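You operate a simulated robot arm through the tools that you are given. There is no shell and no other tool. Be economical: measure what you need, move in short steps, check, and stop when the job is done.

Carry out the task below with a simulated robot arm. There is one attempt and no reset: what you move stays moved.

TASK
Top up the salt mill to about its red line and shut the lid.
Fine: pour from the white pouring cup with the salt in it, next to the mill, and put the cup back where it stood. Set down upright: white pouring cup.

The check looks at the end state, three seconds after you hand in, the way a careful person would. Anything else that was tipped, shoved, dropped, spilled or broken makes it a failure. Lids that push on must go on centred and level and be pressed home; caps that screw on are set level and turned clockwise until they are tight.

THE ROBOT
A 7-joint arm with a two-finger parallel gripper, fixed in place. Base frame: the origin is at the foot of the arm, x ahead of it, y to its left, z up. Units: mm, degrees, N and s.
With the tool pointing down near the work surface it reaches from about 340 to 780 mm from the base axis. Its first joint turns from -166.0 to 166.0 degrees. Payload 3.91 kg.
The tool frame sits at the grasp point between the pads (the TCP): z along the fingers, y along the line on which they close. The tips reach 30 mm beyond it. The gripper opens to 110 mm. The fingers are 20 mm wide and 10 mm thick; the gripper's body (48 by 112 mm) begins 55 mm behind the TCP.
Orientation is that of the tool frame in the base frame, as [roll, pitch, yaw] about the fixed x, y, z axes, in that order (R = Rz(yaw) Ry(pitch) Rx(roll)). With the fingers straight down and closing along the base's y, the tool's x points along the base's -x, its y along +y and its z along -z.

THE INTERFACE
- The arm moves only by the tool arm_command. Its argument "rows" is a list of rows, each a list of 7 numbers: the gripper command, from -1 (shut) to 1 (fully open), values between in proportion, then the shift along the tool's x, y, z in cm, then the turn, a rotation vector about the tool's x, y, z in degrees. In form: [[fingers, dx, dy, dz, ax, ay, az], ...]. A call has 1 to 8 rows; each row is the pose to reach, as a shift and turn from the pose commanded when the call began, along the tool's axes at that moment. Rows are played at 5 a second. More than 50 mm and 8.6 degrees between two rows, or a gripper value outside its range, and nothing of the call is played. Where a pose cannot be reached the arm comes as near as it can. A force on the tool above 40 N (or 10 N above the force at the start of the call, whichever is more), or a blocked arm, ends the call early, and 0.2 s more pass. Each finger travels about 153 mm/s and halts on what it meets, pressing with about 42 N; the grip force reading is that of the motor and also rises with nothing between the fingers. The clock runs only during rows and for 0.2 s after the last one: add rows that repeat a pose to give the fingers time. It gives the time, the measured TCP pose, the force on the tool (base axes), the opening and the grip force at its end, in the units of the frame above (readings bear some noise), with the torque about the TCP (base axes, N m) and any sound that the robot's microphone picked up.
- Cameras (640 x 400 px; columns grow to the right, rows downward): "scene" is fixed at [48.6, -654.9, 1730.9]; the picture's right is [0.92, -0.40, 0.00], its down [-0.17, -0.40, -0.90] and it looks along [0.36, 0.83, -0.43] (base axes); focal length 354 px, centre (320, 200). "wrist" rides on the gripper at [77, 7, -114] in the tool frame; the picture's right is [-0.09, 1.00, 0.00], its down [-0.80, -0.07, -0.59] and it looks along [-0.59, -0.05, 0.80] (tool axes); focal length 270 px, centre (320, 200). There is no depth. A picture from a camera that has moved, and an enlarged one, comes with that camera's place and axes in the base frame and with its lens. The place of the scene camera against the robot may be out by one fixed shift of up to 12 mm in any direction.
- grab_frame(camera): a new picture of that camera. It takes no simulated time.
- slide_trunk(by): slides the trunk up (or, below 0, down) by that many mm; the arm rides with it, the base frame stays. It gives what a move gives, with no picture.
- zoom(camera, box): a new picture of the part [left, top, right, bottom] of that camera's present view, enlarged. It takes no simulated time.
- finish_job(): hands the job in; it is judged then, once.

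Work in short steps. Places have to be worked out from the pictures, the camera data and where the tool is seen: move nearer, look again, correct. Check each grasp and each placing, and mend what went wrong. You have 120 turns and 68 pictures in all, those below and enlarged ones among them. Open the gripper and draw the arm clear of the work before you hand the job in, unless the task says otherwise; then end with one line.

The tools are called after "Call:" by a JSON object that holds its "name" and its "arguments". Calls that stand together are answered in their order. arm_command: Moves the arm, as the interface text tells. Its arguments: {"type":"object","properties":{"rows":{"type":"array","items":{"type":"array","items":{"type":"number"}}}},"required":["rows"]} The other tools are called the same way: slide_trunk (by) slides the trunk up or down; grab_frame (camera) takes a picture; zoom (camera, box) takes an enlarged picture of a part of a camera's view; finish_job () hands the job in.

At the start:

```text
time_s: 0.0
eef_pos: [343.9, 225.3, 1415.4]
tool_rot: [179.9, 0.0, 180.0]
ft_force: [0.4, -0.3, -0.6]
ft_torque: [-0.02, 0.01, -0.02]
grip_width: 110.2
finger_force: 0.1
trunk travel left (down, up): [-550.0, 60.0]
```

scene: 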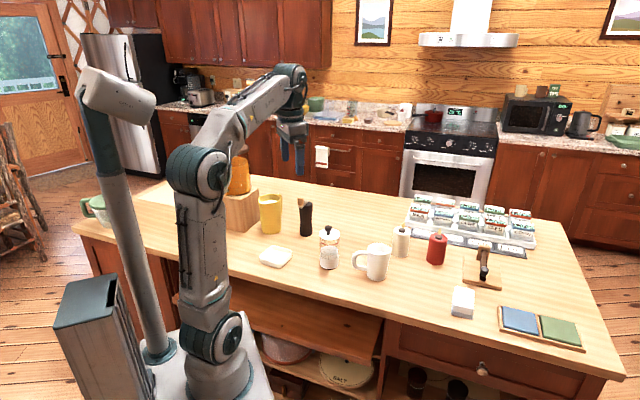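
wrist: 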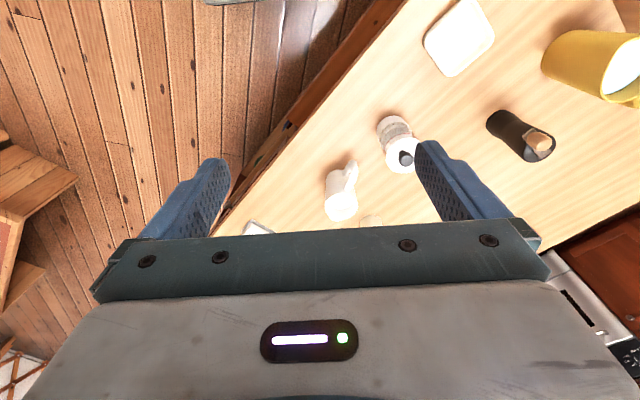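

The scene shows a counter with a mill, a white cup with a handle and several other things. I zoom in to identify them.

Call:
{"name": "zoom", "arguments": {"camera": "scene", "box": [240, 180, 420, 300]}}

Call:
{"name": "zoom", "arguments": {"camera": "scene", "box": [380, 200, 560, 320]}}

Call:
{"name": "zoom", "arguments": {"camera": "wrist", "box": [230, 90, 470, 240]}}

```text
3.33 times, centred on (330, 240) of scene
camera zoom: at [48.6, -654.9, 1730.9], right [0.92, -0.4, 0.0], down [-0.17, -0.4, -0.9], along [0.36, 0.83, -0.43], focal length 1180 px, centre (287, 67)
```

zoom: 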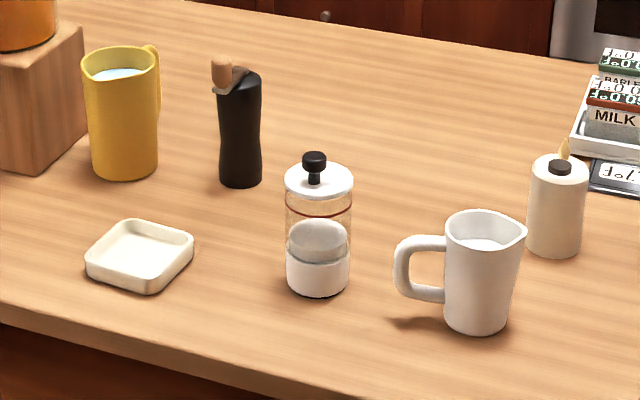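

```text
3.33 times, centred on (470, 260) of scene
camera zoom: at [48.6, -654.9, 1730.9], right [0.92, -0.4, 0.0], down [-0.17, -0.4, -0.9], along [0.36, 0.83, -0.43], focal length 1180 px, centre (-180, 0)
```

zoom: 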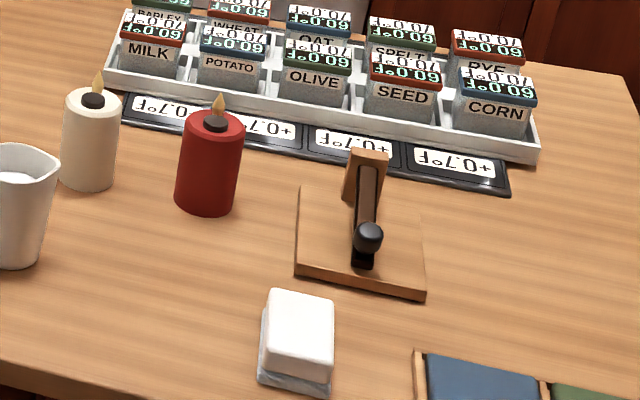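

```text
2.67 times, centred on (350, 165) of wrist
camera zoom: at [267.6, 233.0, 1530.6], right [0.09, 1.0, 0.0], down [0.8, -0.07, 0.59], along [0.59, -0.05, -0.8], focal length 721 px, centre (240, 293)
```

zoom: 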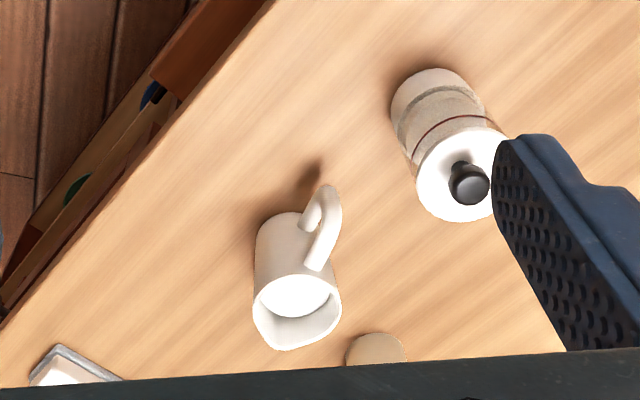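

The mill (glass with a red line, white lid, black knob) has its knob near (530, 379, 1065). The cup is near (675, 251) with its rim near z 1015, and the counter is around 915. I move above the mill, staying high, for a closer look.

Call:
{"name": "arm_command", "arguments": {"rows": [[1, -2.2, 2.2, 2.8, 0, 0, 0], [1, -4.4, 4.4, 5.6, 0, 0, 0], [1, -6.6, 6.6, 8.4, 0, 0, 0], [1, -8.8, 8.4, 11, 0, 0, 0], [1, -11, 10.2, 14, 0, 0, 0], [1, -13.2, 12, 16.5, 0, 0, 0], [1, -13.2, 12, 16.5, 0, 0, 0]]}}

Call:
{"name": "grab_frame", "arguments": {"camera": "wrist"}}

```text
time_s: 1.6
eef_pos: [475.1, 347.7, 1251.0]
tool_rot: [-180.0, 0.0, -179.9]
ft_force: [0.7, -0.3, -0.5]
ft_torque: [0.01, -0.01, 0.05]
grip_width: 110.4
finger_force: 0.0
trunk travel left (down, up): [-550.0, 60.0]
```

```text
62 pictures are left
camera wrist: at [399.5, 354.2, 1366.5], right [0.09, 1.0, 0.0], down [0.8, -0.07, 0.6], along [0.59, -0.05, -0.8], focal length 270 px, centre (320, 200)
```

wrist: 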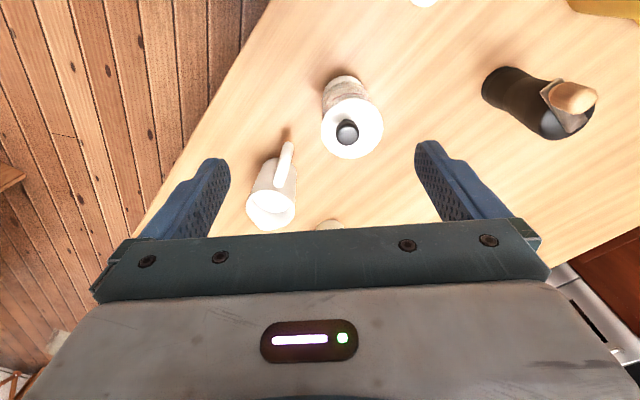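

The knob shows at pixel (347,131), which puts it near (525, 376). I zoom in on the lid and the cup.

Call:
{"name": "zoom", "arguments": {"camera": "wrist", "box": [300, 65, 400, 165]}}

Call:
{"name": "zoom", "arguments": {"camera": "wrist", "box": [225, 120, 345, 240]}}

Call:
{"name": "zoom", "arguments": {"camera": "scene", "box": [305, 215, 405, 285]}}

```text
4.00 times, centred on (350, 115) of wrist
camera zoom: at [399.5, 354.2, 1366.5], right [0.09, 1.0, 0.0], down [0.8, -0.07, 0.6], along [0.59, -0.05, -0.8], focal length 1081 px, centre (200, 540)
```

zoom: 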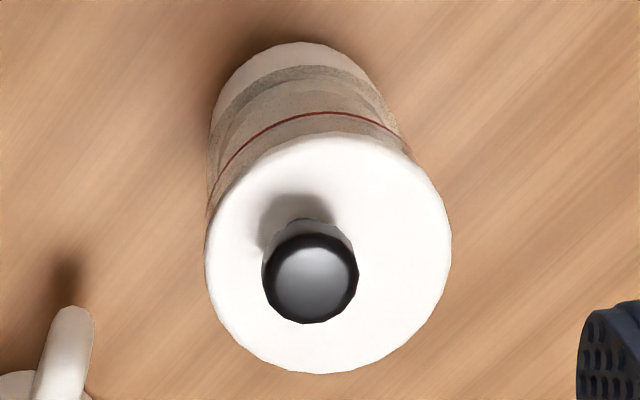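

```text
3.33 times, centred on (285, 180) of wrist
camera zoom: at [399.5, 354.2, 1366.5], right [0.09, 1.0, 0.0], down [0.8, -0.07, 0.6], along [0.59, -0.05, -0.8], focal length 901 px, centre (437, 267)
```

zoom: 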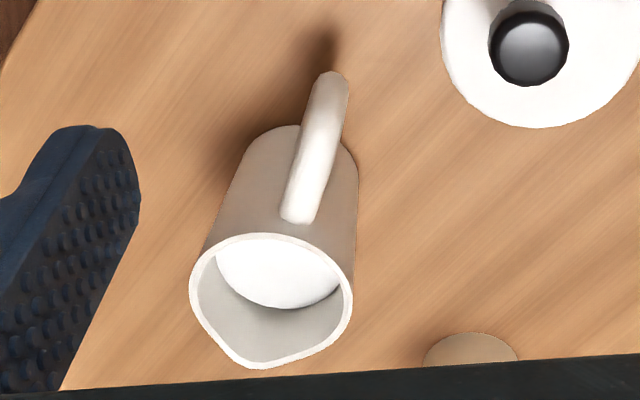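

```text
5.71 times, centred on (355, 250) of scene
camera zoom: at [48.6, -654.9, 1730.9], right [0.92, -0.4, 0.0], down [-0.17, -0.4, -0.9], along [0.36, 0.83, -0.43], focal length 2022 px, centre (120, -86)
```

zoom: 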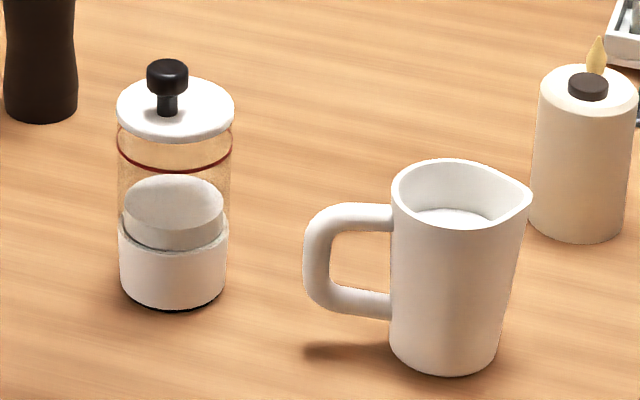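

The knob top comes out at about (524, 375, 1076), slightly off the lid's centre. I move above it with the tips clear and look again.

Call:
{"name": "arm_command", "arguments": {"rows": [[1, -2.45, 1.35, 3, 0, 0, 0], [1, -4.9, 2.73, 6, 0, 0, 0], [1, -4.9, 2.73, 9.1, 0, 0, 0], [1, -4.9, 2.73, 9.1, 0, 0, 0]]}}

Call:
{"name": "grab_frame", "arguments": {"camera": "wrist"}}

```text
time_s: 2.6
eef_pos: [528.8, 376.0, 1160.7]
tool_rot: [-180.0, 0.0, -179.9]
ft_force: [0.2, 0.9, -1.2]
ft_torque: [-0.01, 0.01, 0.01]
grip_width: 109.8
finger_force: 0.0
trunk travel left (down, up): [-550.0, 60.0]
```

```text
58 pictures are left
camera wrist: at [451.3, 382.8, 1275.4], right [0.09, 1.0, 0.0], down [0.8, -0.07, 0.59], along [0.59, -0.05, -0.8], focal length 270 px, centre (320, 200)
```

wrist: 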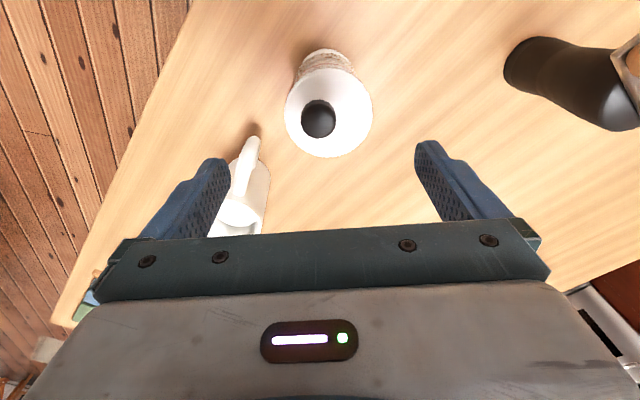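

The knob axis is at about (522, 376). I correct x, half-close the fingers and go down to about 1105 to judge the height.

Call:
{"name": "arm_command", "arguments": {"rows": [[0.3, 0.65, 0, 1.5, 0, 0, 0], [0.3, 0.65, 0, 3.5, 0, 0, 0], [0.3, 0.65, 0, 5.3, 0, 0, 0], [0.3, 0.65, 0, 5.3, 0, 0, 0]]}}

Call:
{"name": "grab_frame", "arguments": {"camera": "wrist"}}

Call:
{"name": "zoom", "arguments": {"camera": "scene", "box": [285, 190, 385, 270]}}

```text
time_s: 3.6
eef_pos: [518.9, 375.6, 1107.2]
tool_rot: [-180.0, 0.1, 179.9]
ft_force: [-0.5, -0.1, -0.2]
ft_torque: [-0.01, 0.0, 0.02]
grip_width: 71.6
finger_force: 0.0
trunk travel left (down, up): [-550.0, 60.0]
```

```text
57 pictures are left
camera wrist: at [442.0, 382.4, 1222.5], right [0.09, 1.0, 0.0], down [0.8, -0.07, 0.59], along [0.59, -0.05, -0.8], focal length 270 px, centre (320, 200)
```

wrist: 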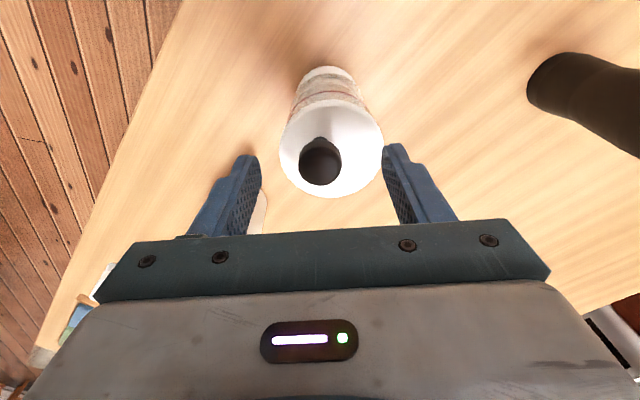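

```text
5.00 times, centred on (335, 230) of scene
camera zoom: at [48.6, -654.9, 1730.9], right [0.92, -0.4, 0.0], down [-0.17, -0.4, -0.9], along [0.36, 0.83, -0.43], focal length 1769 px, centre (245, 50)
```

zoom: 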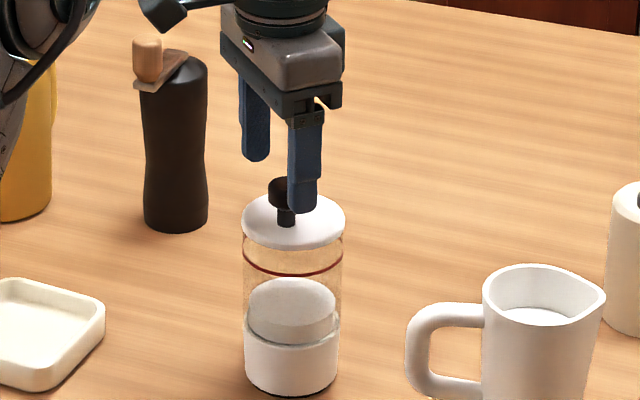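

Knob at about (523, 375.5) with its top near 1076, and the lid plate near 1046. I go down until the tips are just above the plate (TCP 1082) and close.

Call:
{"name": "arm_command", "arguments": {"rows": [[0.3, -0.4, 0, 1.2, 0, 0, 0], [0.3, -0.4, 0, 2.5, 0, 0, 0], [0.3, -0.4, 0, 2.5, 0, 0, 0]]}}

Call:
{"name": "zoom", "arguments": {"camera": "scene", "box": [305, 205, 365, 275]}}

Call:
{"name": "zoom", "arguments": {"camera": "wrist", "box": [220, 60, 420, 240]}}

```text
time_s: 4.4
eef_pos: [522.5, 372.5, 1081.3]
tool_rot: [-180.0, 0.0, -179.9]
ft_force: [-0.3, 0.9, 0.2]
ft_torque: [0.0, 0.01, 0.01]
grip_width: 71.4
finger_force: 0.1
trunk travel left (down, up): [-550.0, 60.0]
```

```text
5.71 times, centred on (335, 240) of scene
camera zoom: at [48.6, -654.9, 1730.9], right [0.92, -0.4, 0.0], down [-0.17, -0.4, -0.9], along [0.36, 0.83, -0.43], focal length 2022 px, centre (234, -29)
```

zoom: 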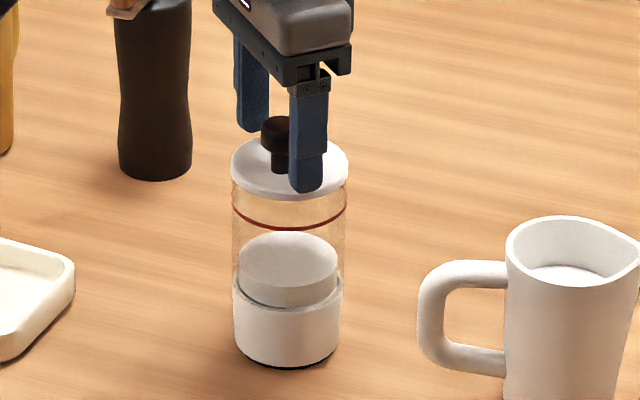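

```text
2.22 times, centred on (320, 150) of wrist
camera zoom: at [446.1, 381.3, 1197.1], right [0.09, 1.0, 0.0], down [0.8, -0.07, 0.59], along [0.59, -0.05, -0.8], focal length 601 px, centre (320, 311)
```

zoom: 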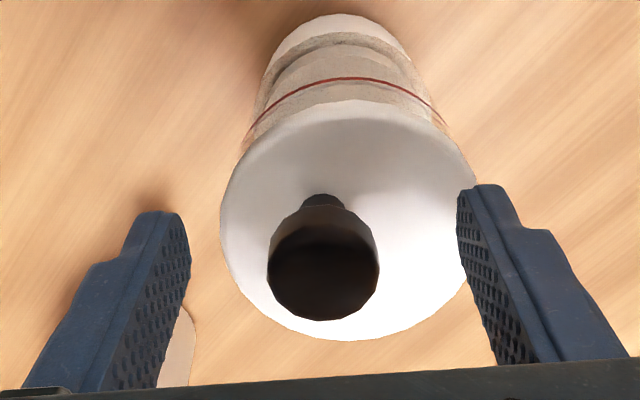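

Fingers are centred on the knob, with the tips just above the plate. I close.

Call:
{"name": "arm_command", "arguments": {"rows": [[0, -0.15, 0.05, 0, 0, 0, 0], [-0.5, -0.15, 0.05, 0, 0, 0, 0], [-1, -0.15, 0.05, 0, 0, 0, 0], [-1, -0.15, 0.05, 0, 0, 0, 0], [-1, -0.15, 0.05, 0, 0, 0, 0]]}}

Call:
{"name": "zoom", "arguments": {"camera": "scene", "box": [305, 205, 365, 275]}}

```text
time_s: 5.6
eef_pos: [524.9, 374.6, 1081.8]
tool_rot: [180.0, 0.1, -179.9]
ft_force: [1.7, 2.0, 3.4]
ft_torque: [0.37, -0.03, -0.04]
grip_width: 22.5
finger_force: 42.0
trunk travel left (down, up): [-550.0, 60.0]
```

```text
5.71 times, centred on (335, 240) of scene
camera zoom: at [48.6, -654.9, 1730.9], right [0.92, -0.4, 0.0], down [-0.17, -0.4, -0.9], along [0.36, 0.83, -0.43], focal length 2022 px, centre (234, -29)
```

zoom: 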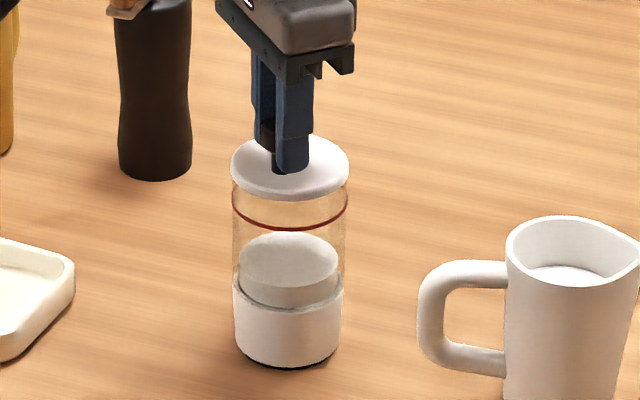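

The knob is held at 22.5 mm. I lift gently and watch the force to learn whether the lid pulls off.

Call:
{"name": "arm_command", "arguments": {"rows": [[-1, -0.15, 0.05, -0.3, 0, 0, 0], [-1, -0.15, 0.05, -0.6, 0, 0, 0], [-1, -0.15, 0.05, -0.9, 0, 0, 0]]}}

Call:
{"name": "zoom", "arguments": {"camera": "scene", "box": [305, 205, 365, 275]}}

```text
time_s: 6.4
eef_pos: [527.0, 374.8, 1089.6]
tool_rot: [-180.0, -0.1, 180.0]
ft_force: [-1.1, 1.1, -3.6]
ft_torque: [0.05, 0.25, -0.01]
grip_width: 22.5
finger_force: 41.8
trunk travel left (down, up): [-550.0, 60.0]
```

```text
5.71 times, centred on (335, 240) of scene
camera zoom: at [48.6, -654.9, 1730.9], right [0.92, -0.4, 0.0], down [-0.17, -0.4, -0.9], along [0.36, 0.83, -0.43], focal length 2022 px, centre (234, -29)
```

zoom: 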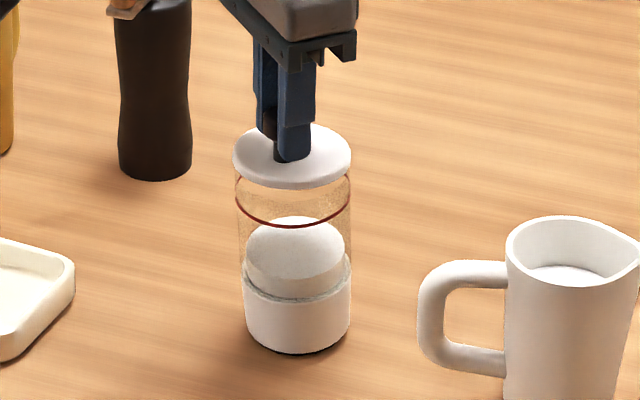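

The whole mill came up with the lid, so I set it straight back down before it shifts further.

Call:
{"name": "arm_command", "arguments": {"rows": [[-1, 0, 0, 0.3, 0, 0, 0], [-1, 0.1, 0, 0.6, 0, 0, 0], [-1, 0.2, 0, 0.85, 0, 0, 0], [-1, 0.2, 0, 0.9, 0, 0, 0]]}}

Call:
{"name": "zoom", "arguments": {"camera": "scene", "box": [305, 205, 365, 275]}}

Call:
{"name": "zoom", "arguments": {"camera": "wrist", "box": [220, 60, 420, 240]}}

```text
time_s: 7.4
eef_pos: [525.2, 376.2, 1085.2]
tool_rot: [179.9, 0.3, -180.0]
ft_force: [8.3, 6.7, 23.4]
ft_torque: [1.29, -1.37, -0.08]
grip_width: 24.3
finger_force: 42.0
trunk travel left (down, up): [-550.0, 60.0]
```

```text
5.71 times, centred on (335, 240) of scene
camera zoom: at [48.6, -654.9, 1730.9], right [0.92, -0.4, 0.0], down [-0.17, -0.4, -0.9], along [0.36, 0.83, -0.43], focal length 2022 px, centre (234, -29)
```

zoom: 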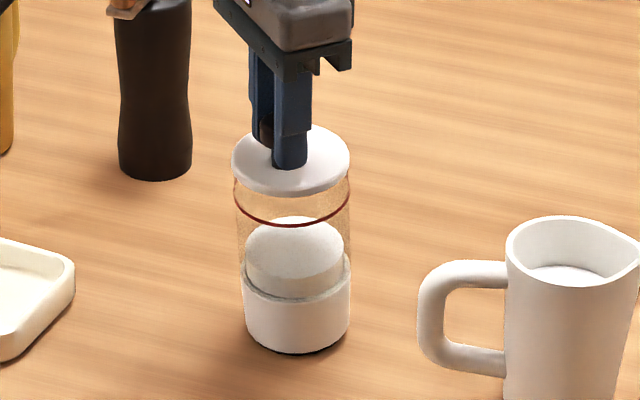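

```text
2.22 times, centred on (320, 150) of wrist
camera zoom: at [446.7, 382.4, 1199.2], right [0.09, 1.0, 0.0], down [0.8, -0.07, 0.6], along [0.6, -0.05, -0.8], focal length 601 px, centre (320, 311)
```

zoom: 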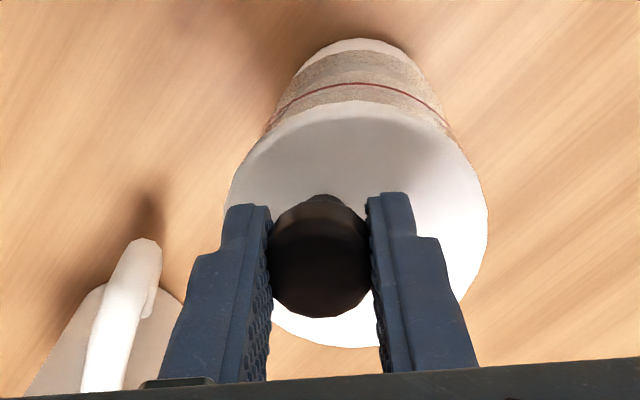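

The readings and the shift of the base in the pictures suggest the mill tilted about 4° around the finger line (bottom toward +x) and is pressing on its edge. I ease up a few mm to relieve it and look closely.

Call:
{"name": "arm_command", "arguments": {"rows": [[-1, 0, 0, -0.2, 0, 0, 0], [-1, 0, 0, -0.4, 0, 0, 0], [-1, 0, 0, -0.4, 0, 0, 0]]}}

Call:
{"name": "zoom", "arguments": {"camera": "scene", "box": [310, 222, 360, 272]}}

```text
time_s: 8.2
eef_pos: [522.8, 374.0, 1083.9]
tool_rot: [-179.8, -0.2, -179.9]
ft_force: [0.5, 2.3, 0.3]
ft_torque: [0.37, 0.17, -0.05]
grip_width: 23.3
finger_force: 41.9
trunk travel left (down, up): [-550.0, 60.0]
```

```text
8.00 times, centred on (335, 247) of scene
camera zoom: at [48.6, -654.9, 1730.9], right [0.92, -0.4, 0.0], down [-0.17, -0.4, -0.9], along [0.36, 0.83, -0.43], focal length 2831 px, centre (200, -176)
```

zoom: 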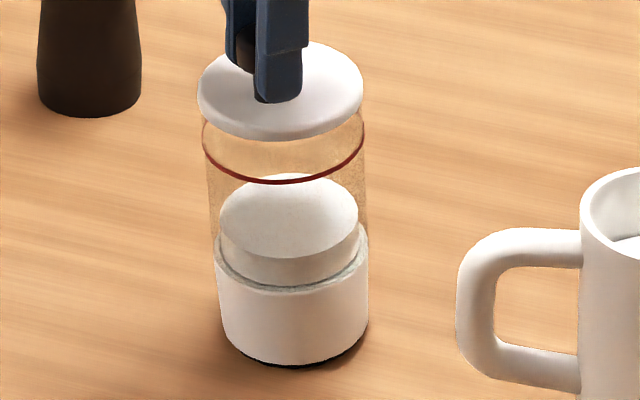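

The mill leans with its top toward -x by about 6°, held by the fingers. I rotate the tool +6° about its y to bring it level, raised slightly.

Call:
{"name": "arm_command", "arguments": {"rows": [[-1, 0, 0, -0.2, 0, 2, 0], [-1, 0, 0, -0.2, 0, 4, 0], [-1, 0, 0, -0.2, 0, 6, 0], [-1, 0, 0, -0.2, 0, 6, 0]]}}

Call:
{"name": "zoom", "arguments": {"camera": "scene", "box": [310, 222, 360, 272]}}

```text
time_s: 9.2
eef_pos: [525.3, 372.9, 1086.5]
tool_rot: [-179.9, -6.1, -179.9]
ft_force: [2.1, -1.9, -1.5]
ft_torque: [-0.38, -0.3, 0.05]
grip_width: 22.7
finger_force: 42.4
trunk travel left (down, up): [-550.0, 60.0]
```

```text
8.00 times, centred on (335, 247) of scene
camera zoom: at [48.6, -654.9, 1730.9], right [0.92, -0.4, 0.0], down [-0.17, -0.4, -0.9], along [0.36, 0.83, -0.43], focal length 2831 px, centre (200, -176)
```

zoom: 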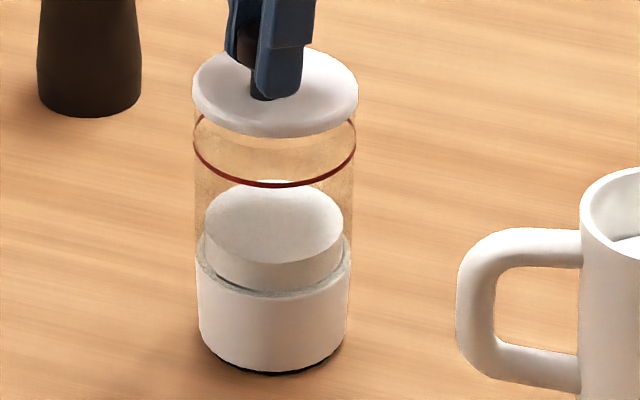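

Nearly upright now. I lower 2 mm to settle it, then open the fingers.

Call:
{"name": "arm_command", "arguments": {"rows": [[-1, 0, 0, 0.15, 0, 0, 0], [-1, 0, 0, 0.25, 0, 0, 0], [-0.5, 0, 0, 0.25, 0, 0, 0], [0, 0, 0, 0.25, 0, 0, 0], [0.3, 0, 0, 0.25, 0, 0, 0], [0.3, 0, 0, 0.25, 0, 0, 0]]}}

Call:
{"name": "zoom", "arguments": {"camera": "scene", "box": [310, 222, 360, 272]}}

Call:
{"name": "zoom", "arguments": {"camera": "wrist", "box": [220, 60, 420, 240]}}

```text
time_s: 10.6
eef_pos: [523.1, 375.0, 1084.9]
tool_rot: [-180.0, -6.0, -179.8]
ft_force: [-0.9, 0.4, -0.3]
ft_torque: [0.0, 0.03, 0.02]
grip_width: 71.8
finger_force: 0.0
trunk travel left (down, up): [-550.0, 60.0]
```

```text
8.00 times, centred on (335, 247) of scene
camera zoom: at [48.6, -654.9, 1730.9], right [0.92, -0.4, 0.0], down [-0.17, -0.4, -0.9], along [0.36, 0.83, -0.43], focal length 2831 px, centre (200, -176)
```

zoom: 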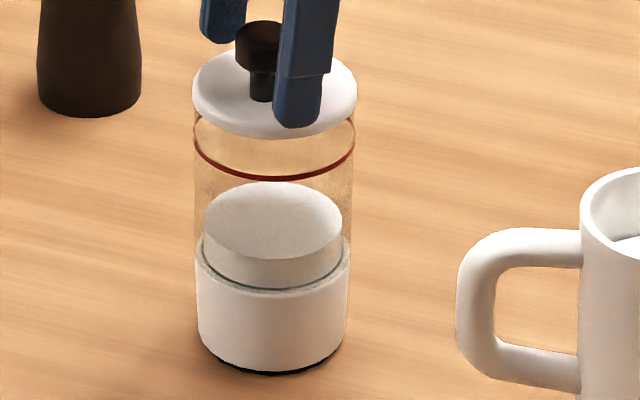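

```text
2.22 times, centred on (320, 150) of wrist
camera zoom: at [458.8, 381.6, 1207.7], right [0.09, 1.0, -0.01], down [0.86, -0.07, 0.51], along [0.5, -0.05, -0.86], focal length 601 px, centre (320, 311)
```

zoom: 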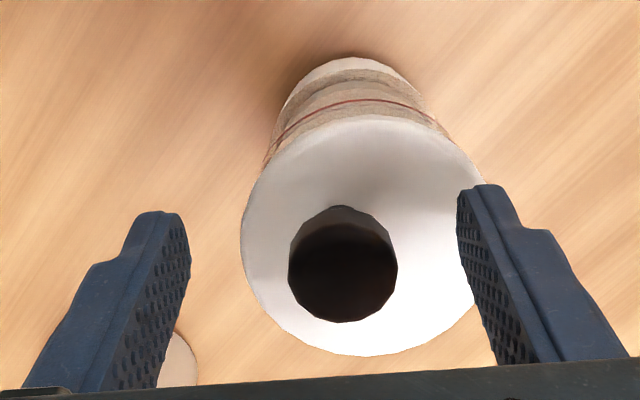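

The mill stands upright again. The off-centre knob suggests a hinge on the far (+x,+y) side, hidden from both cameras. I rise and yaw the tool so the wrist camera can see that side.

Call:
{"name": "arm_command", "arguments": {"rows": [[0.3, 0, 0, -4, 0, -3, 0], [0.3, 0, 0, -8, 0, -6, 0], [0.3, 0, 0, -10, 0, -6, 0], [0.3, 0, 0, -10, 0, -6, 0]]}}

Call:
{"name": "arm_command", "arguments": {"rows": [[0.3, 0, 0, 0, 0, 0, 8.5], [0.3, 0, 0, 0, 0, 0, 17], [0.3, 0, 0, 0, 0, 0, 25.5], [0.3, 0, 0, 0, 0, 0, 34], [0.3, 0, 0, 0, 0, 0, 42.5], [0.3, 0, 0, 0, 0, 0, 51], [0.3, 0, 0, 0, 0, 0, 59.5], [0.3, 0, 0, 0, 0, 0, 68]]}}

Call:
{"name": "arm_command", "arguments": {"rows": [[0.3, 0, 0, 0, 0, 0, 8.5], [0.3, 0, 0, 0, 0, 0, 17], [0.3, 0, 0, 0, 0, 0, 25.5], [0.3, 0, 0, 0, 0, 0, 34], [0.3, 0, 0, 0, 0, 0, 42.5], [0.3, 0, 0, 0, 0, 0, 51], [0.3, 0, 0, 0, 0, 0, 51]]}}

Call:
{"name": "grab_frame", "arguments": {"camera": "wrist"}}

```text
time_s: 11.6
eef_pos: [536.3, 373.6, 1185.5]
tool_rot: [-180.0, 0.0, 179.9]
ft_force: [-0.1, 0.7, -0.9]
ft_torque: [0.0, 0.0, -0.01]
grip_width: 71.5
finger_force: 0.1
trunk travel left (down, up): [-550.0, 60.0]
```

```text
time_s: 13.4
eef_pos: [534.5, 373.9, 1183.3]
tool_rot: [-180.0, 0.0, 111.9]
ft_force: [-0.4, -0.6, -0.2]
ft_torque: [-0.02, 0.03, -0.01]
grip_width: 71.5
finger_force: 0.2
trunk travel left (down, up): [-550.0, 60.0]
```

```text
time_s: 15.0
eef_pos: [534.0, 374.9, 1183.6]
tool_rot: [180.0, 0.0, 60.9]
ft_force: [-0.2, -0.3, -0.5]
ft_torque: [-0.01, 0.03, -0.01]
grip_width: 71.5
finger_force: 0.2
trunk travel left (down, up): [-550.0, 60.0]
```

```text
45 pictures are left
camera wrist: at [577.3, 439.4, 1299.4], right [0.83, -0.56, 0.0], down [-0.45, -0.67, 0.59], along [-0.33, -0.49, -0.8], focal length 270 px, centre (320, 200)
```

wrist: 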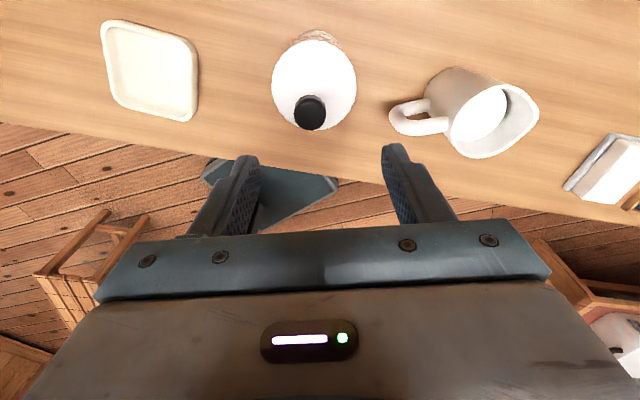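

Call:
{"name": "zoom", "arguments": {"camera": "wrist", "box": [260, 20, 370, 140]}}

```text
3.33 times, centred on (315, 80) of wrist
camera zoom: at [577.3, 439.4, 1299.4], right [0.83, -0.56, 0.0], down [-0.45, -0.67, 0.59], along [-0.33, -0.49, -0.8], focal length 901 px, centre (337, 600)
```

zoom: 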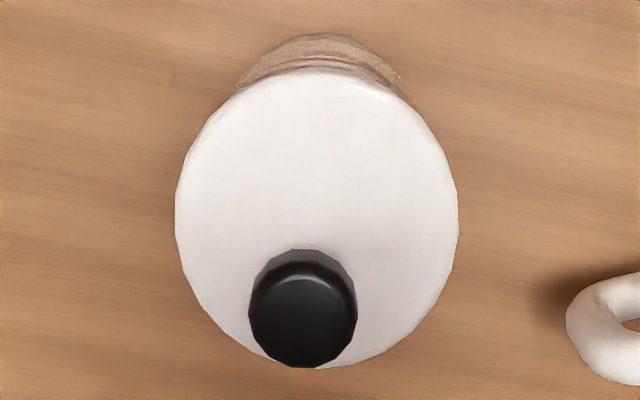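

Comparing the pictures, the lid's front gap opened about 5 mm while its sides stayed put during the lift. So the lid is hinged on the far side, opposite the knob, with the hinge direction from the mill centre about 40° azimuth. I turn the tool so the finger line is parallel to the hinge axis (yaw about -140°).

Call:
{"name": "arm_command", "arguments": {"rows": [[0.3, 0, 0, 0, 0, 0, -8.5], [0.3, 0, 0, 0, 0, 0, -17], [0.3, 0, 0, 0, 0, 0, -25.5], [0.3, 0, 0, 0, 0, 0, -34], [0.3, 0, 0, 0, 0, 0, -42.5], [0.3, 0, 0, 0, 0, 0, -51], [0.3, 0, 0, 0, 0, 0, -59.5], [0.3, 0, 0, 0, 0, 0, -68]]}}

Call:
{"name": "arm_command", "arguments": {"rows": [[0.3, 0, 0, 0, 0, 0, -8.5], [0.3, 0, 0, 0, 0, 0, -17], [0.3, 0, 0, 0, 0, 0, -25.5], [0.3, 0, 0, 0, 0, 0, -34], [0.3, 0, 0, 0, 0, 0, -42.5], [0.3, 0, 0, 0, 0, 0, -51], [0.3, 0, 0, 0, 0, 0, -59.5], [0.3, 0, 0, 0, 0, 0, -68]]}}

Call:
{"name": "arm_command", "arguments": {"rows": [[0.3, 0, 0, 1, 0, 0, -8], [0.3, 0, 0, 3, 0, 0, -16], [0.3, 0, 0, 5, 0, 0, -23], [0.3, 0, 0, 5, 0, 0, -23]]}}

Call:
{"name": "grab_frame", "arguments": {"camera": "wrist"}}

```text
time_s: 16.8
eef_pos: [533.9, 373.4, 1184.4]
tool_rot: [179.9, 0.0, 129.1]
ft_force: [-0.3, 0.4, 0.0]
ft_torque: [0.0, 0.0, -0.01]
grip_width: 71.9
finger_force: 0.1
trunk travel left (down, up): [-550.0, 60.0]
```

```text
time_s: 18.6
eef_pos: [534.9, 374.3, 1185.6]
tool_rot: [-179.9, -0.1, -162.9]
ft_force: [0.7, -0.4, 0.4]
ft_torque: [-0.01, 0.01, 0.02]
grip_width: 71.3
finger_force: 0.2
trunk travel left (down, up): [-550.0, 60.0]
```

```text
time_s: 19.6
eef_pos: [534.0, 373.2, 1133.4]
tool_rot: [-179.9, 0.0, -139.8]
ft_force: [-0.4, 0.6, -1.6]
ft_torque: [0.01, -0.03, 0.0]
grip_width: 71.6
finger_force: 0.0
trunk travel left (down, up): [-550.0, 60.0]
```

```text
43 pictures are left
camera wrist: at [471.2, 330.8, 1248.0], right [-0.58, 0.82, 0.0], down [0.66, 0.46, 0.59], along [0.49, 0.34, -0.8], focal length 270 px, centre (320, 200)
```

wrist: 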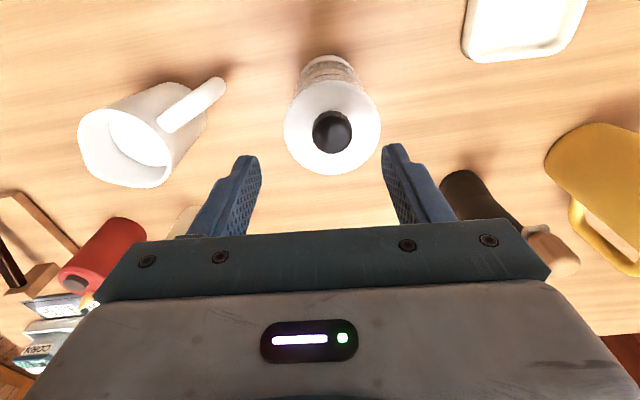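

Knob at about (526.5, 379). I correct, turn 4° more and come down to grasp height.

Call:
{"name": "arm_command", "arguments": {"rows": [[0.3, 0.25, 0.86, 1.5, 0, 0, -4], [0.3, 0.25, 0.86, 3.5, 0, 0, -4], [0.3, 0.25, 0.86, 5.1, 0, 0, -4], [0.3, 0.25, 0.86, 5.1, 0, 0, -4]]}}

Call:
{"name": "zoom", "arguments": {"camera": "wrist", "box": [220, 60, 420, 240]}}

```text
time_s: 20.6
eef_pos: [526.9, 378.4, 1081.0]
tool_rot: [-179.9, 0.0, -136.0]
ft_force: [0.3, -0.1, 0.7]
ft_torque: [0.05, 0.01, 0.04]
grip_width: 71.6
finger_force: 0.1
trunk travel left (down, up): [-550.0, 60.0]
```

```text
2.22 times, centred on (320, 150) of wrist
camera zoom: at [466.6, 330.1, 1196.9], right [-0.63, 0.78, 0.0], down [0.62, 0.51, 0.59], along [0.46, 0.37, -0.8], focal length 601 px, centre (320, 311)
```

zoom: 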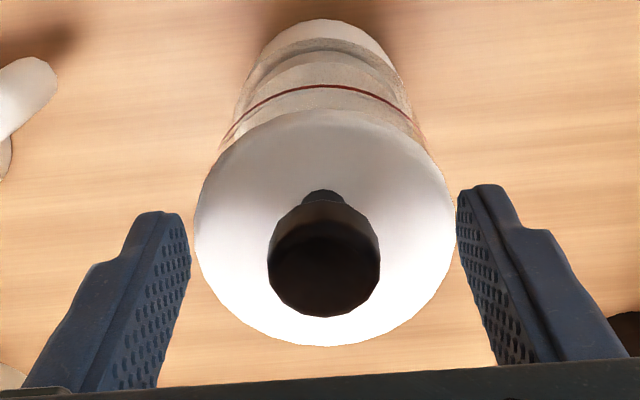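

Centred on the knob, with the knob, lid centre and finger axis all in line. I close and begin opening along an arc about the hinge (about 50 mm ahead, 36 mm below the TCP).

Call:
{"name": "arm_command", "arguments": {"rows": [[-0.3, 0, 0, 0, 0, 0, 0], [-1, 0, 0, 0, 0, 0, 0], [-1, 0, 0, 0, 0, 0, 0], [-1, 0, 0, 0, 0, 0, 0], [-1, -0.27, 0, -0.34, 0, 4, 0], [-1, -0.55, 0, -0.66, 0, 8, 0], [-1, -0.55, 0, -0.66, 0, 8, 0]]}}

Call:
{"name": "zoom", "arguments": {"camera": "scene", "box": [310, 222, 360, 272]}}

```text
time_s: 22.2
eef_pos: [529.7, 382.9, 1090.9]
tool_rot: [180.0, -8.0, -135.9]
ft_force: [2.5, 3.6, 6.6]
ft_torque: [0.84, -0.01, -0.08]
grip_width: 22.5
finger_force: 41.7
trunk travel left (down, up): [-550.0, 60.0]
```

```text
8.00 times, centred on (335, 247) of scene
camera zoom: at [48.6, -654.9, 1730.9], right [0.92, -0.4, 0.0], down [-0.17, -0.4, -0.9], along [0.36, 0.83, -0.43], focal length 2831 px, centre (200, -176)
```

zoom: 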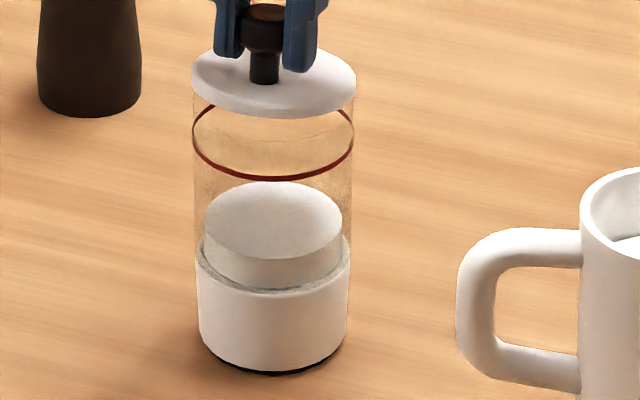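

The lid is lifting about its hinge and the jar is staying put. I continue the arc.

Call:
{"name": "arm_command", "arguments": {"rows": [[-1, -0.55, 0, -0.66, 0, 8, 0], [-1, -1.19, 0, -1.24, 0, 16, 0], [-1, -1.9, 0, -1.72, 0, 24, 0], [-1, -1.9, 0, -1.72, 0, 24, 0]]}}

Call:
{"name": "zoom", "arguments": {"camera": "scene", "box": [300, 192, 380, 272]}}

```text
time_s: 23.2
eef_pos: [518.9, 377.3, 1113.6]
tool_rot: [-179.8, -27.9, -136.0]
ft_force: [6.0, 4.8, 20.5]
ft_torque: [1.33, -0.26, -0.3]
grip_width: 22.4
finger_force: 41.7
out of reach, approached as far as the arm can: row 3, 4
trunk travel left (down, up): [-550.0, 60.0]
```

```text
5.00 times, centred on (340, 232) of scene
camera zoom: at [48.6, -654.9, 1730.9], right [0.92, -0.4, 0.0], down [-0.17, -0.4, -0.9], along [0.36, 0.83, -0.43], focal length 1769 px, centre (220, 40)
```

zoom: 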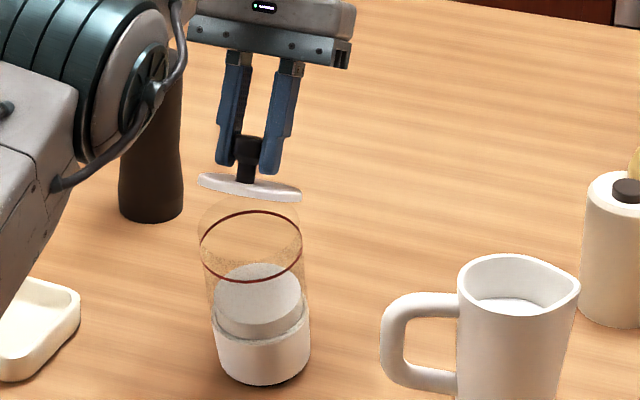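

The arm reached its wrist limit at about 28° and the jar has tipped slightly. Its bottom hasn't moved. I back the lid down gently along the arc, starting with a small step to see which reference is used.

Call:
{"name": "arm_command", "arguments": {"rows": [[-1, 0.2, 0, 0.3, 0, -4, 0], [-1, 0.2, 0, 0.3, 0, -4, 0]]}}

Call:
{"name": "zoom", "arguments": {"camera": "scene", "box": [300, 192, 380, 272]}}

```text
time_s: 23.8
eef_pos: [516.3, 372.9, 1109.2]
tool_rot: [-180.0, -23.8, -136.1]
ft_force: [7.1, 0.3, 13.8]
ft_torque: [-0.31, -1.38, 0.18]
grip_width: 22.7
finger_force: 42.2
trunk travel left (down, up): [-550.0, 60.0]
```

```text
5.00 times, centred on (340, 232) of scene
camera zoom: at [48.6, -654.9, 1730.9], right [0.92, -0.4, 0.0], down [-0.17, -0.4, -0.9], along [0.36, 0.83, -0.43], focal length 1769 px, centre (220, 40)
```

zoom: 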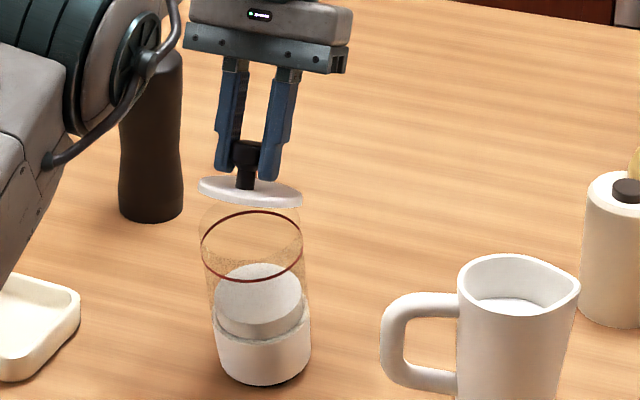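

The reference is the pose actually reached. I steer back onto the ideal arc (upright jar, lid about 16° open, then 8°).

Call:
{"name": "arm_command", "arguments": {"rows": [[-1, -1.4, 0, 0.25, 0, -4, 0], [-1, -2.78, 0, 0.5, 0, -8, 0], [-1, -2.6, 0, 0.9, 0, -12, 0], [-1, -2.43, 0, 1.28, 0, -16, 0], [-1, -2.43, 0, 1.28, 0, -16, 0]]}}

Call:
{"name": "zoom", "arguments": {"camera": "scene", "box": [300, 192, 380, 272]}}

```text
time_s: 25.0
eef_pos: [528.0, 388.2, 1089.6]
tool_rot: [-180.0, -8.0, -136.0]
ft_force: [0.2, -0.6, -3.0]
ft_torque: [-0.22, 0.07, 0.05]
grip_width: 22.6
finger_force: 42.1
trunk travel left (down, up): [-550.0, 60.0]
```

```text
5.00 times, centred on (340, 232) of scene
camera zoom: at [48.6, -654.9, 1730.9], right [0.92, -0.4, 0.0], down [-0.17, -0.4, -0.9], along [0.36, 0.83, -0.43], focal length 1769 px, centre (220, 40)
```

zoom: 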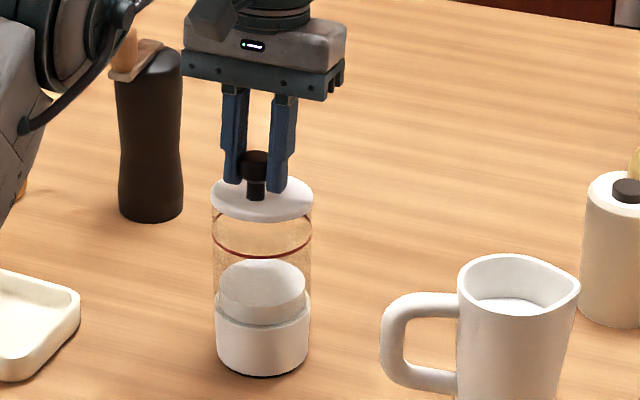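

The jar is upright again and possibly hanging slightly (-3 N). I close the lid the last 8° and release.

Call:
{"name": "arm_command", "arguments": {"rows": [[-1, 0.2, 0, 0.37, 0, -4, 0], [-1, 0.4, 0, 0.8, 0, -8, 0], [-0.6, 0.4, 0, 0.8, 0, -8, 0], [0, 0.4, 0, 0.8, 0, -8, 0], [0.3, 0.4, 0, 0.8, 0, -8, 0], [0.3, 0.4, 0, 0.8, 0, -8, 0]]}}

Call:
{"name": "zoom", "arguments": {"camera": "scene", "box": [300, 192, 380, 272]}}

```text
time_s: 26.4
eef_pos: [525.2, 384.0, 1082.4]
tool_rot: [-180.0, 0.1, -135.9]
ft_force: [-0.5, -0.7, 0.3]
ft_torque: [-0.01, 0.03, -0.01]
grip_width: 71.6
finger_force: 0.1
trunk travel left (down, up): [-550.0, 60.0]
```

```text
5.00 times, centred on (340, 232) of scene
camera zoom: at [48.6, -654.9, 1730.9], right [0.92, -0.4, 0.0], down [-0.17, -0.4, -0.9], along [0.36, 0.83, -0.43], focal length 1769 px, centre (220, 40)
```

zoom: 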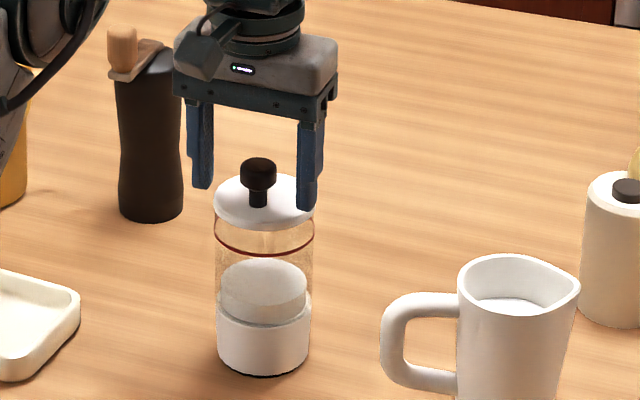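

The lid is shut and the jar stands in place. To get a bigger opening angle I'll grasp the knob with the tool nearly horizontal, pointing outward from the robot side, then swing up. I retreat, back off toward the robot and tilt.

Call:
{"name": "arm_command", "arguments": {"rows": [[0.3, 0, 0, -3, 0, 0, 0], [0.3, 0, 0, -6, 0, 0, 0], [0.3, 2, 0, -7, 0, -8, 0], [0.3, 4, 0, -7, 0, -16, 0], [0.3, 6, 0, -7, 0, -24, 0], [0.3, 8, 0, -7, 0, -32, 0], [0.3, 10.3, 0, -7, 0, -40, 0], [0.3, 10.3, 0, -7, 0, -48, 0]]}}

Call:
{"name": "arm_command", "arguments": {"rows": [[0.3, 1.7, 0, 1.5, 0, -8, 0], [0.3, 3.4, 0, 3.0, 0, -16, 0], [0.3, 3.4, 0, 3.0, 0, -22, 0], [0.3, 3.4, 0, 3.0, 0, -22, 0]]}}

Call:
{"name": "grab_frame", "arguments": {"camera": "scene"}}

Call:
{"name": "grab_frame", "arguments": {"camera": "wrist"}}

```text
time_s: 28.2
eef_pos: [449.3, 313.4, 1153.0]
tool_rot: [179.6, 46.2, -135.8]
ft_force: [-0.2, -0.8, 0.1]
ft_torque: [0.04, 0.0, 0.02]
grip_width: 71.5
finger_force: 0.1
trunk travel left (down, up): [-550.0, 60.0]
```

```text
time_s: 29.2
eef_pos: [449.1, 313.7, 1105.9]
tool_rot: [180.0, 70.1, -135.9]
ft_force: [0.5, -0.5, -0.1]
ft_torque: [-0.01, -0.01, -0.04]
grip_width: 71.4
finger_force: 0.1
out of reach, approached as far as the arm can: row 1
trunk travel left (down, up): [-550.0, 60.0]
```

```text
36 pictures are left
```

scene: 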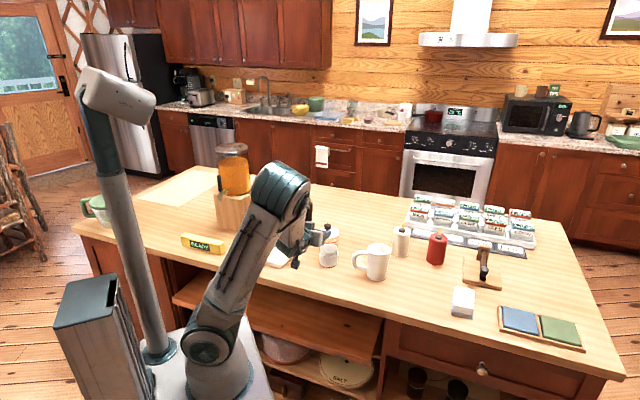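

```text
35 pictures are left
camera wrist: at [349.2, 224.9, 1073.9], right [-0.67, 0.74, 0.08], down [-0.16, -0.25, 0.96], along [0.72, 0.63, 0.28], focal length 270 px, centre (320, 200)
```

wrist: 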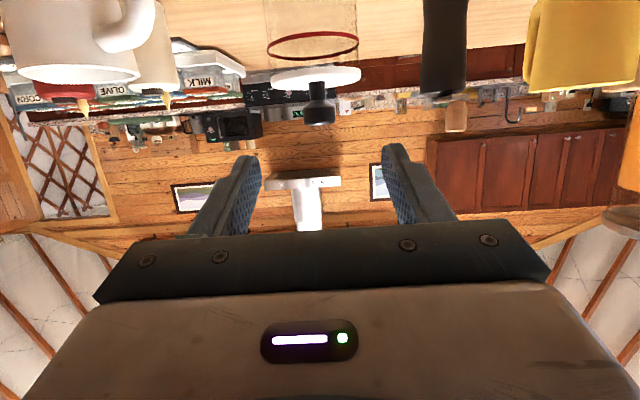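

The knob sits directly ahead along the tool axis, head centre about z 1067 and about 110 mm ahead. I advance 60 mm along the tool axis and check.

Call:
{"name": "arm_command", "arguments": {"rows": [[0.3, 0.05, 0, 3, 0, 0, 0], [0.3, 0.1, 0, 6, 0, 0, 0], [0.3, 0.1, 0, 6, 0, 0, 0]]}}

Call:
{"name": "zoom", "arguments": {"camera": "wrist", "box": [220, 60, 420, 240]}}

```text
time_s: 30.0
eef_pos: [490.0, 350.5, 1084.0]
tool_rot: [-179.9, 70.0, -136.0]
ft_force: [0.4, -0.2, 0.7]
ft_torque: [0.01, 0.03, 0.02]
grip_width: 71.5
finger_force: 0.1
trunk travel left (down, up): [-550.0, 60.0]
```

```text
2.22 times, centred on (320, 150) of wrist
camera zoom: at [389.9, 261.9, 1051.4], right [-0.67, 0.74, 0.08], down [-0.16, -0.25, 0.96], along [0.72, 0.63, 0.28], focal length 601 px, centre (320, 311)
```

zoom: 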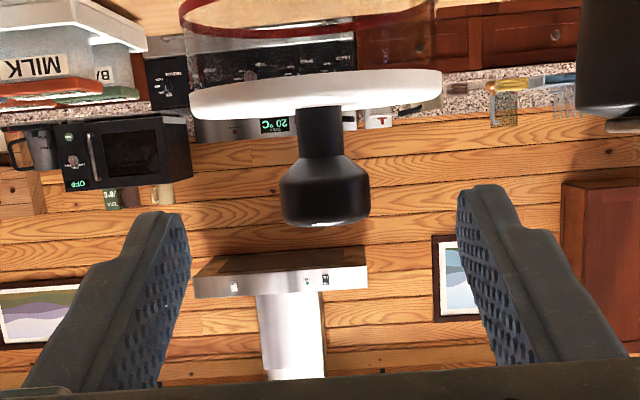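

The knob head is centred at (524, 385, 1068). I advance the last 34 mm and close on it.

Call:
{"name": "arm_command", "arguments": {"rows": [[0.3, 0, 0.1, 1.7, 0, 0, 0], [0.3, 0, 0.1, 3.4, 0, 0, 0], [0.3, 0, 0.1, 3.4, 0, 0, 0], [-0.5, 0, 0.1, 3.4, 0, 0, 0], [-1, 0, 0.1, 3.4, 0, 0, 0], [-1, 0, 0.1, 3.4, 0, 0, 0], [-1, 0, 0.1, 3.4, 0, 0, 0]]}}

Call:
{"name": "zoom", "arguments": {"camera": "wrist", "box": [220, 60, 420, 240]}}

Call:
{"name": "zoom", "arguments": {"camera": "scene", "box": [300, 192, 380, 272]}}

```text
time_s: 31.6
eef_pos: [512.0, 373.3, 1073.4]
tool_rot: [180.0, 70.0, -135.8]
ft_force: [-1.1, 0.7, -0.8]
ft_torque: [0.4, 0.36, 0.16]
grip_width: 22.3
finger_force: 41.8
trunk travel left (down, up): [-550.0, 60.0]
```

```text
2.22 times, centred on (320, 150) of wrist
camera zoom: at [412.1, 286.0, 1040.1], right [-0.67, 0.74, 0.08], down [-0.15, -0.25, 0.96], along [0.73, 0.63, 0.28], focal length 601 px, centre (320, 311)
```

zoom: 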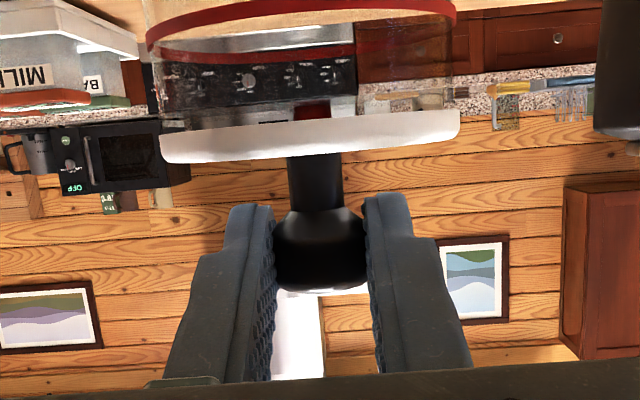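

```text
5.00 times, centred on (340, 232) of scene
camera zoom: at [48.6, -654.9, 1730.9], right [0.92, -0.4, 0.0], down [-0.17, -0.4, -0.9], along [0.36, 0.83, -0.43], focal length 1769 px, centre (220, 40)
```

zoom: 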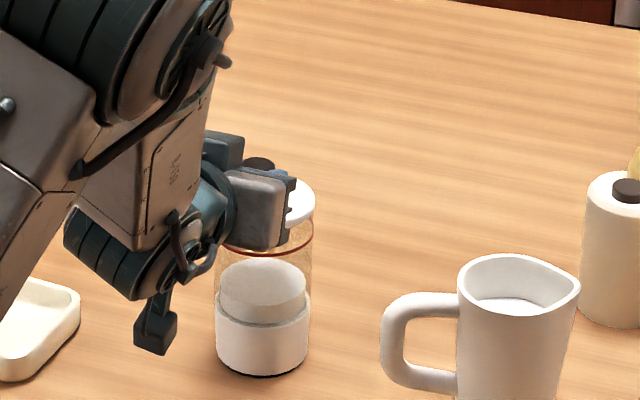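

Solid grip at 22.3 mm. I start the arc: hinge about 70 mm ahead and 32 mm below the TCP. First 16°, then check.

Call:
{"name": "arm_command", "arguments": {"rows": [[-1, -0.53, 0, 0.06, 0, 4, 0], [-1, -1.06, 0, 0.16, 0, 8, 0], [-1, -1.57, 0, 0.3, 0, 12, 0], [-1, -2.09, 0, 0.46, 0, 16, 0], [-1, -2.09, 0, 0.46, 0, 16, 0]]}}

Call:
{"name": "zoom", "arguments": {"camera": "scene", "box": [300, 192, 380, 272]}}

```text
time_s: 32.8
eef_pos: [520.6, 382.0, 1094.1]
tool_rot: [-180.0, 53.9, -136.0]
ft_force: [-0.4, 5.3, 5.5]
ft_torque: [1.24, 0.33, -0.07]
grip_width: 22.5
finger_force: 42.0
trunk travel left (down, up): [-550.0, 60.0]
```

```text
5.00 times, centred on (340, 232) of scene
camera zoom: at [48.6, -654.9, 1730.9], right [0.92, -0.4, 0.0], down [-0.17, -0.4, -0.9], along [0.36, 0.83, -0.43], focal length 1769 px, centre (220, 40)
```

zoom: 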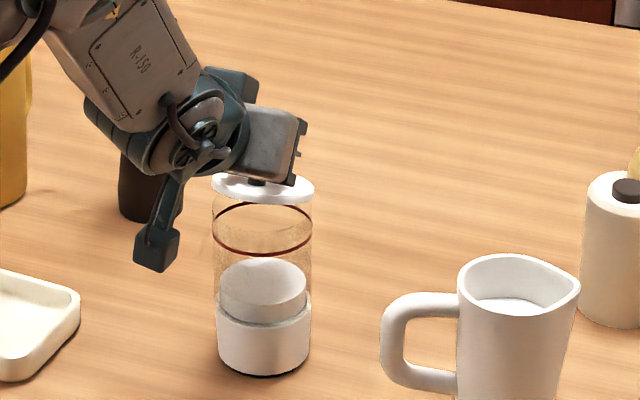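

Lid about 16° open and the jar undisturbed. I continue another 32° on the same arc.

Call:
{"name": "arm_command", "arguments": {"rows": [[-1, -1.06, 0, 0.16, 0, 8, 0], [-1, -2.09, 0, 0.46, 0, 16, 0], [-1, -3.07, 0, 0.92, 0, 24, 0], [-1, -3.97, 0, 1.49, 0, 32, 0], [-1, -3.97, 0, 1.49, 0, 32, 0]]}}

Call:
{"name": "zoom", "arguments": {"camera": "scene", "box": [300, 192, 380, 272]}}

```text
time_s: 34.0
eef_pos: [546.2, 406.3, 1115.7]
tool_rot: [180.0, 21.8, -136.0]
ft_force: [1.2, -0.5, 1.0]
ft_torque: [-0.54, -0.58, 0.12]
grip_width: 22.1
finger_force: 42.1
trunk travel left (down, up): [-550.0, 60.0]
```

```text
5.00 times, centred on (340, 232) of scene
camera zoom: at [48.6, -654.9, 1730.9], right [0.92, -0.4, 0.0], down [-0.17, -0.4, -0.9], along [0.36, 0.83, -0.43], focal length 1769 px, centre (220, 40)
```

zoom: 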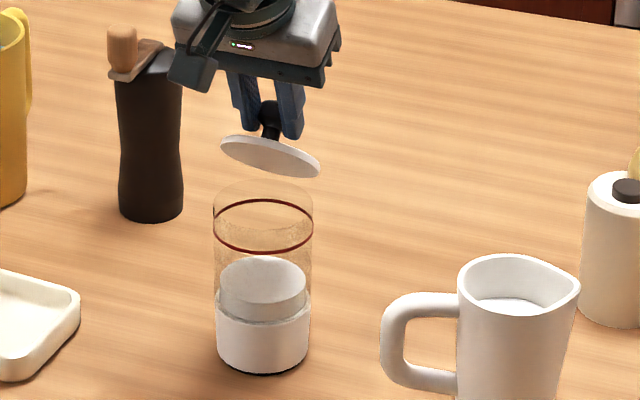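

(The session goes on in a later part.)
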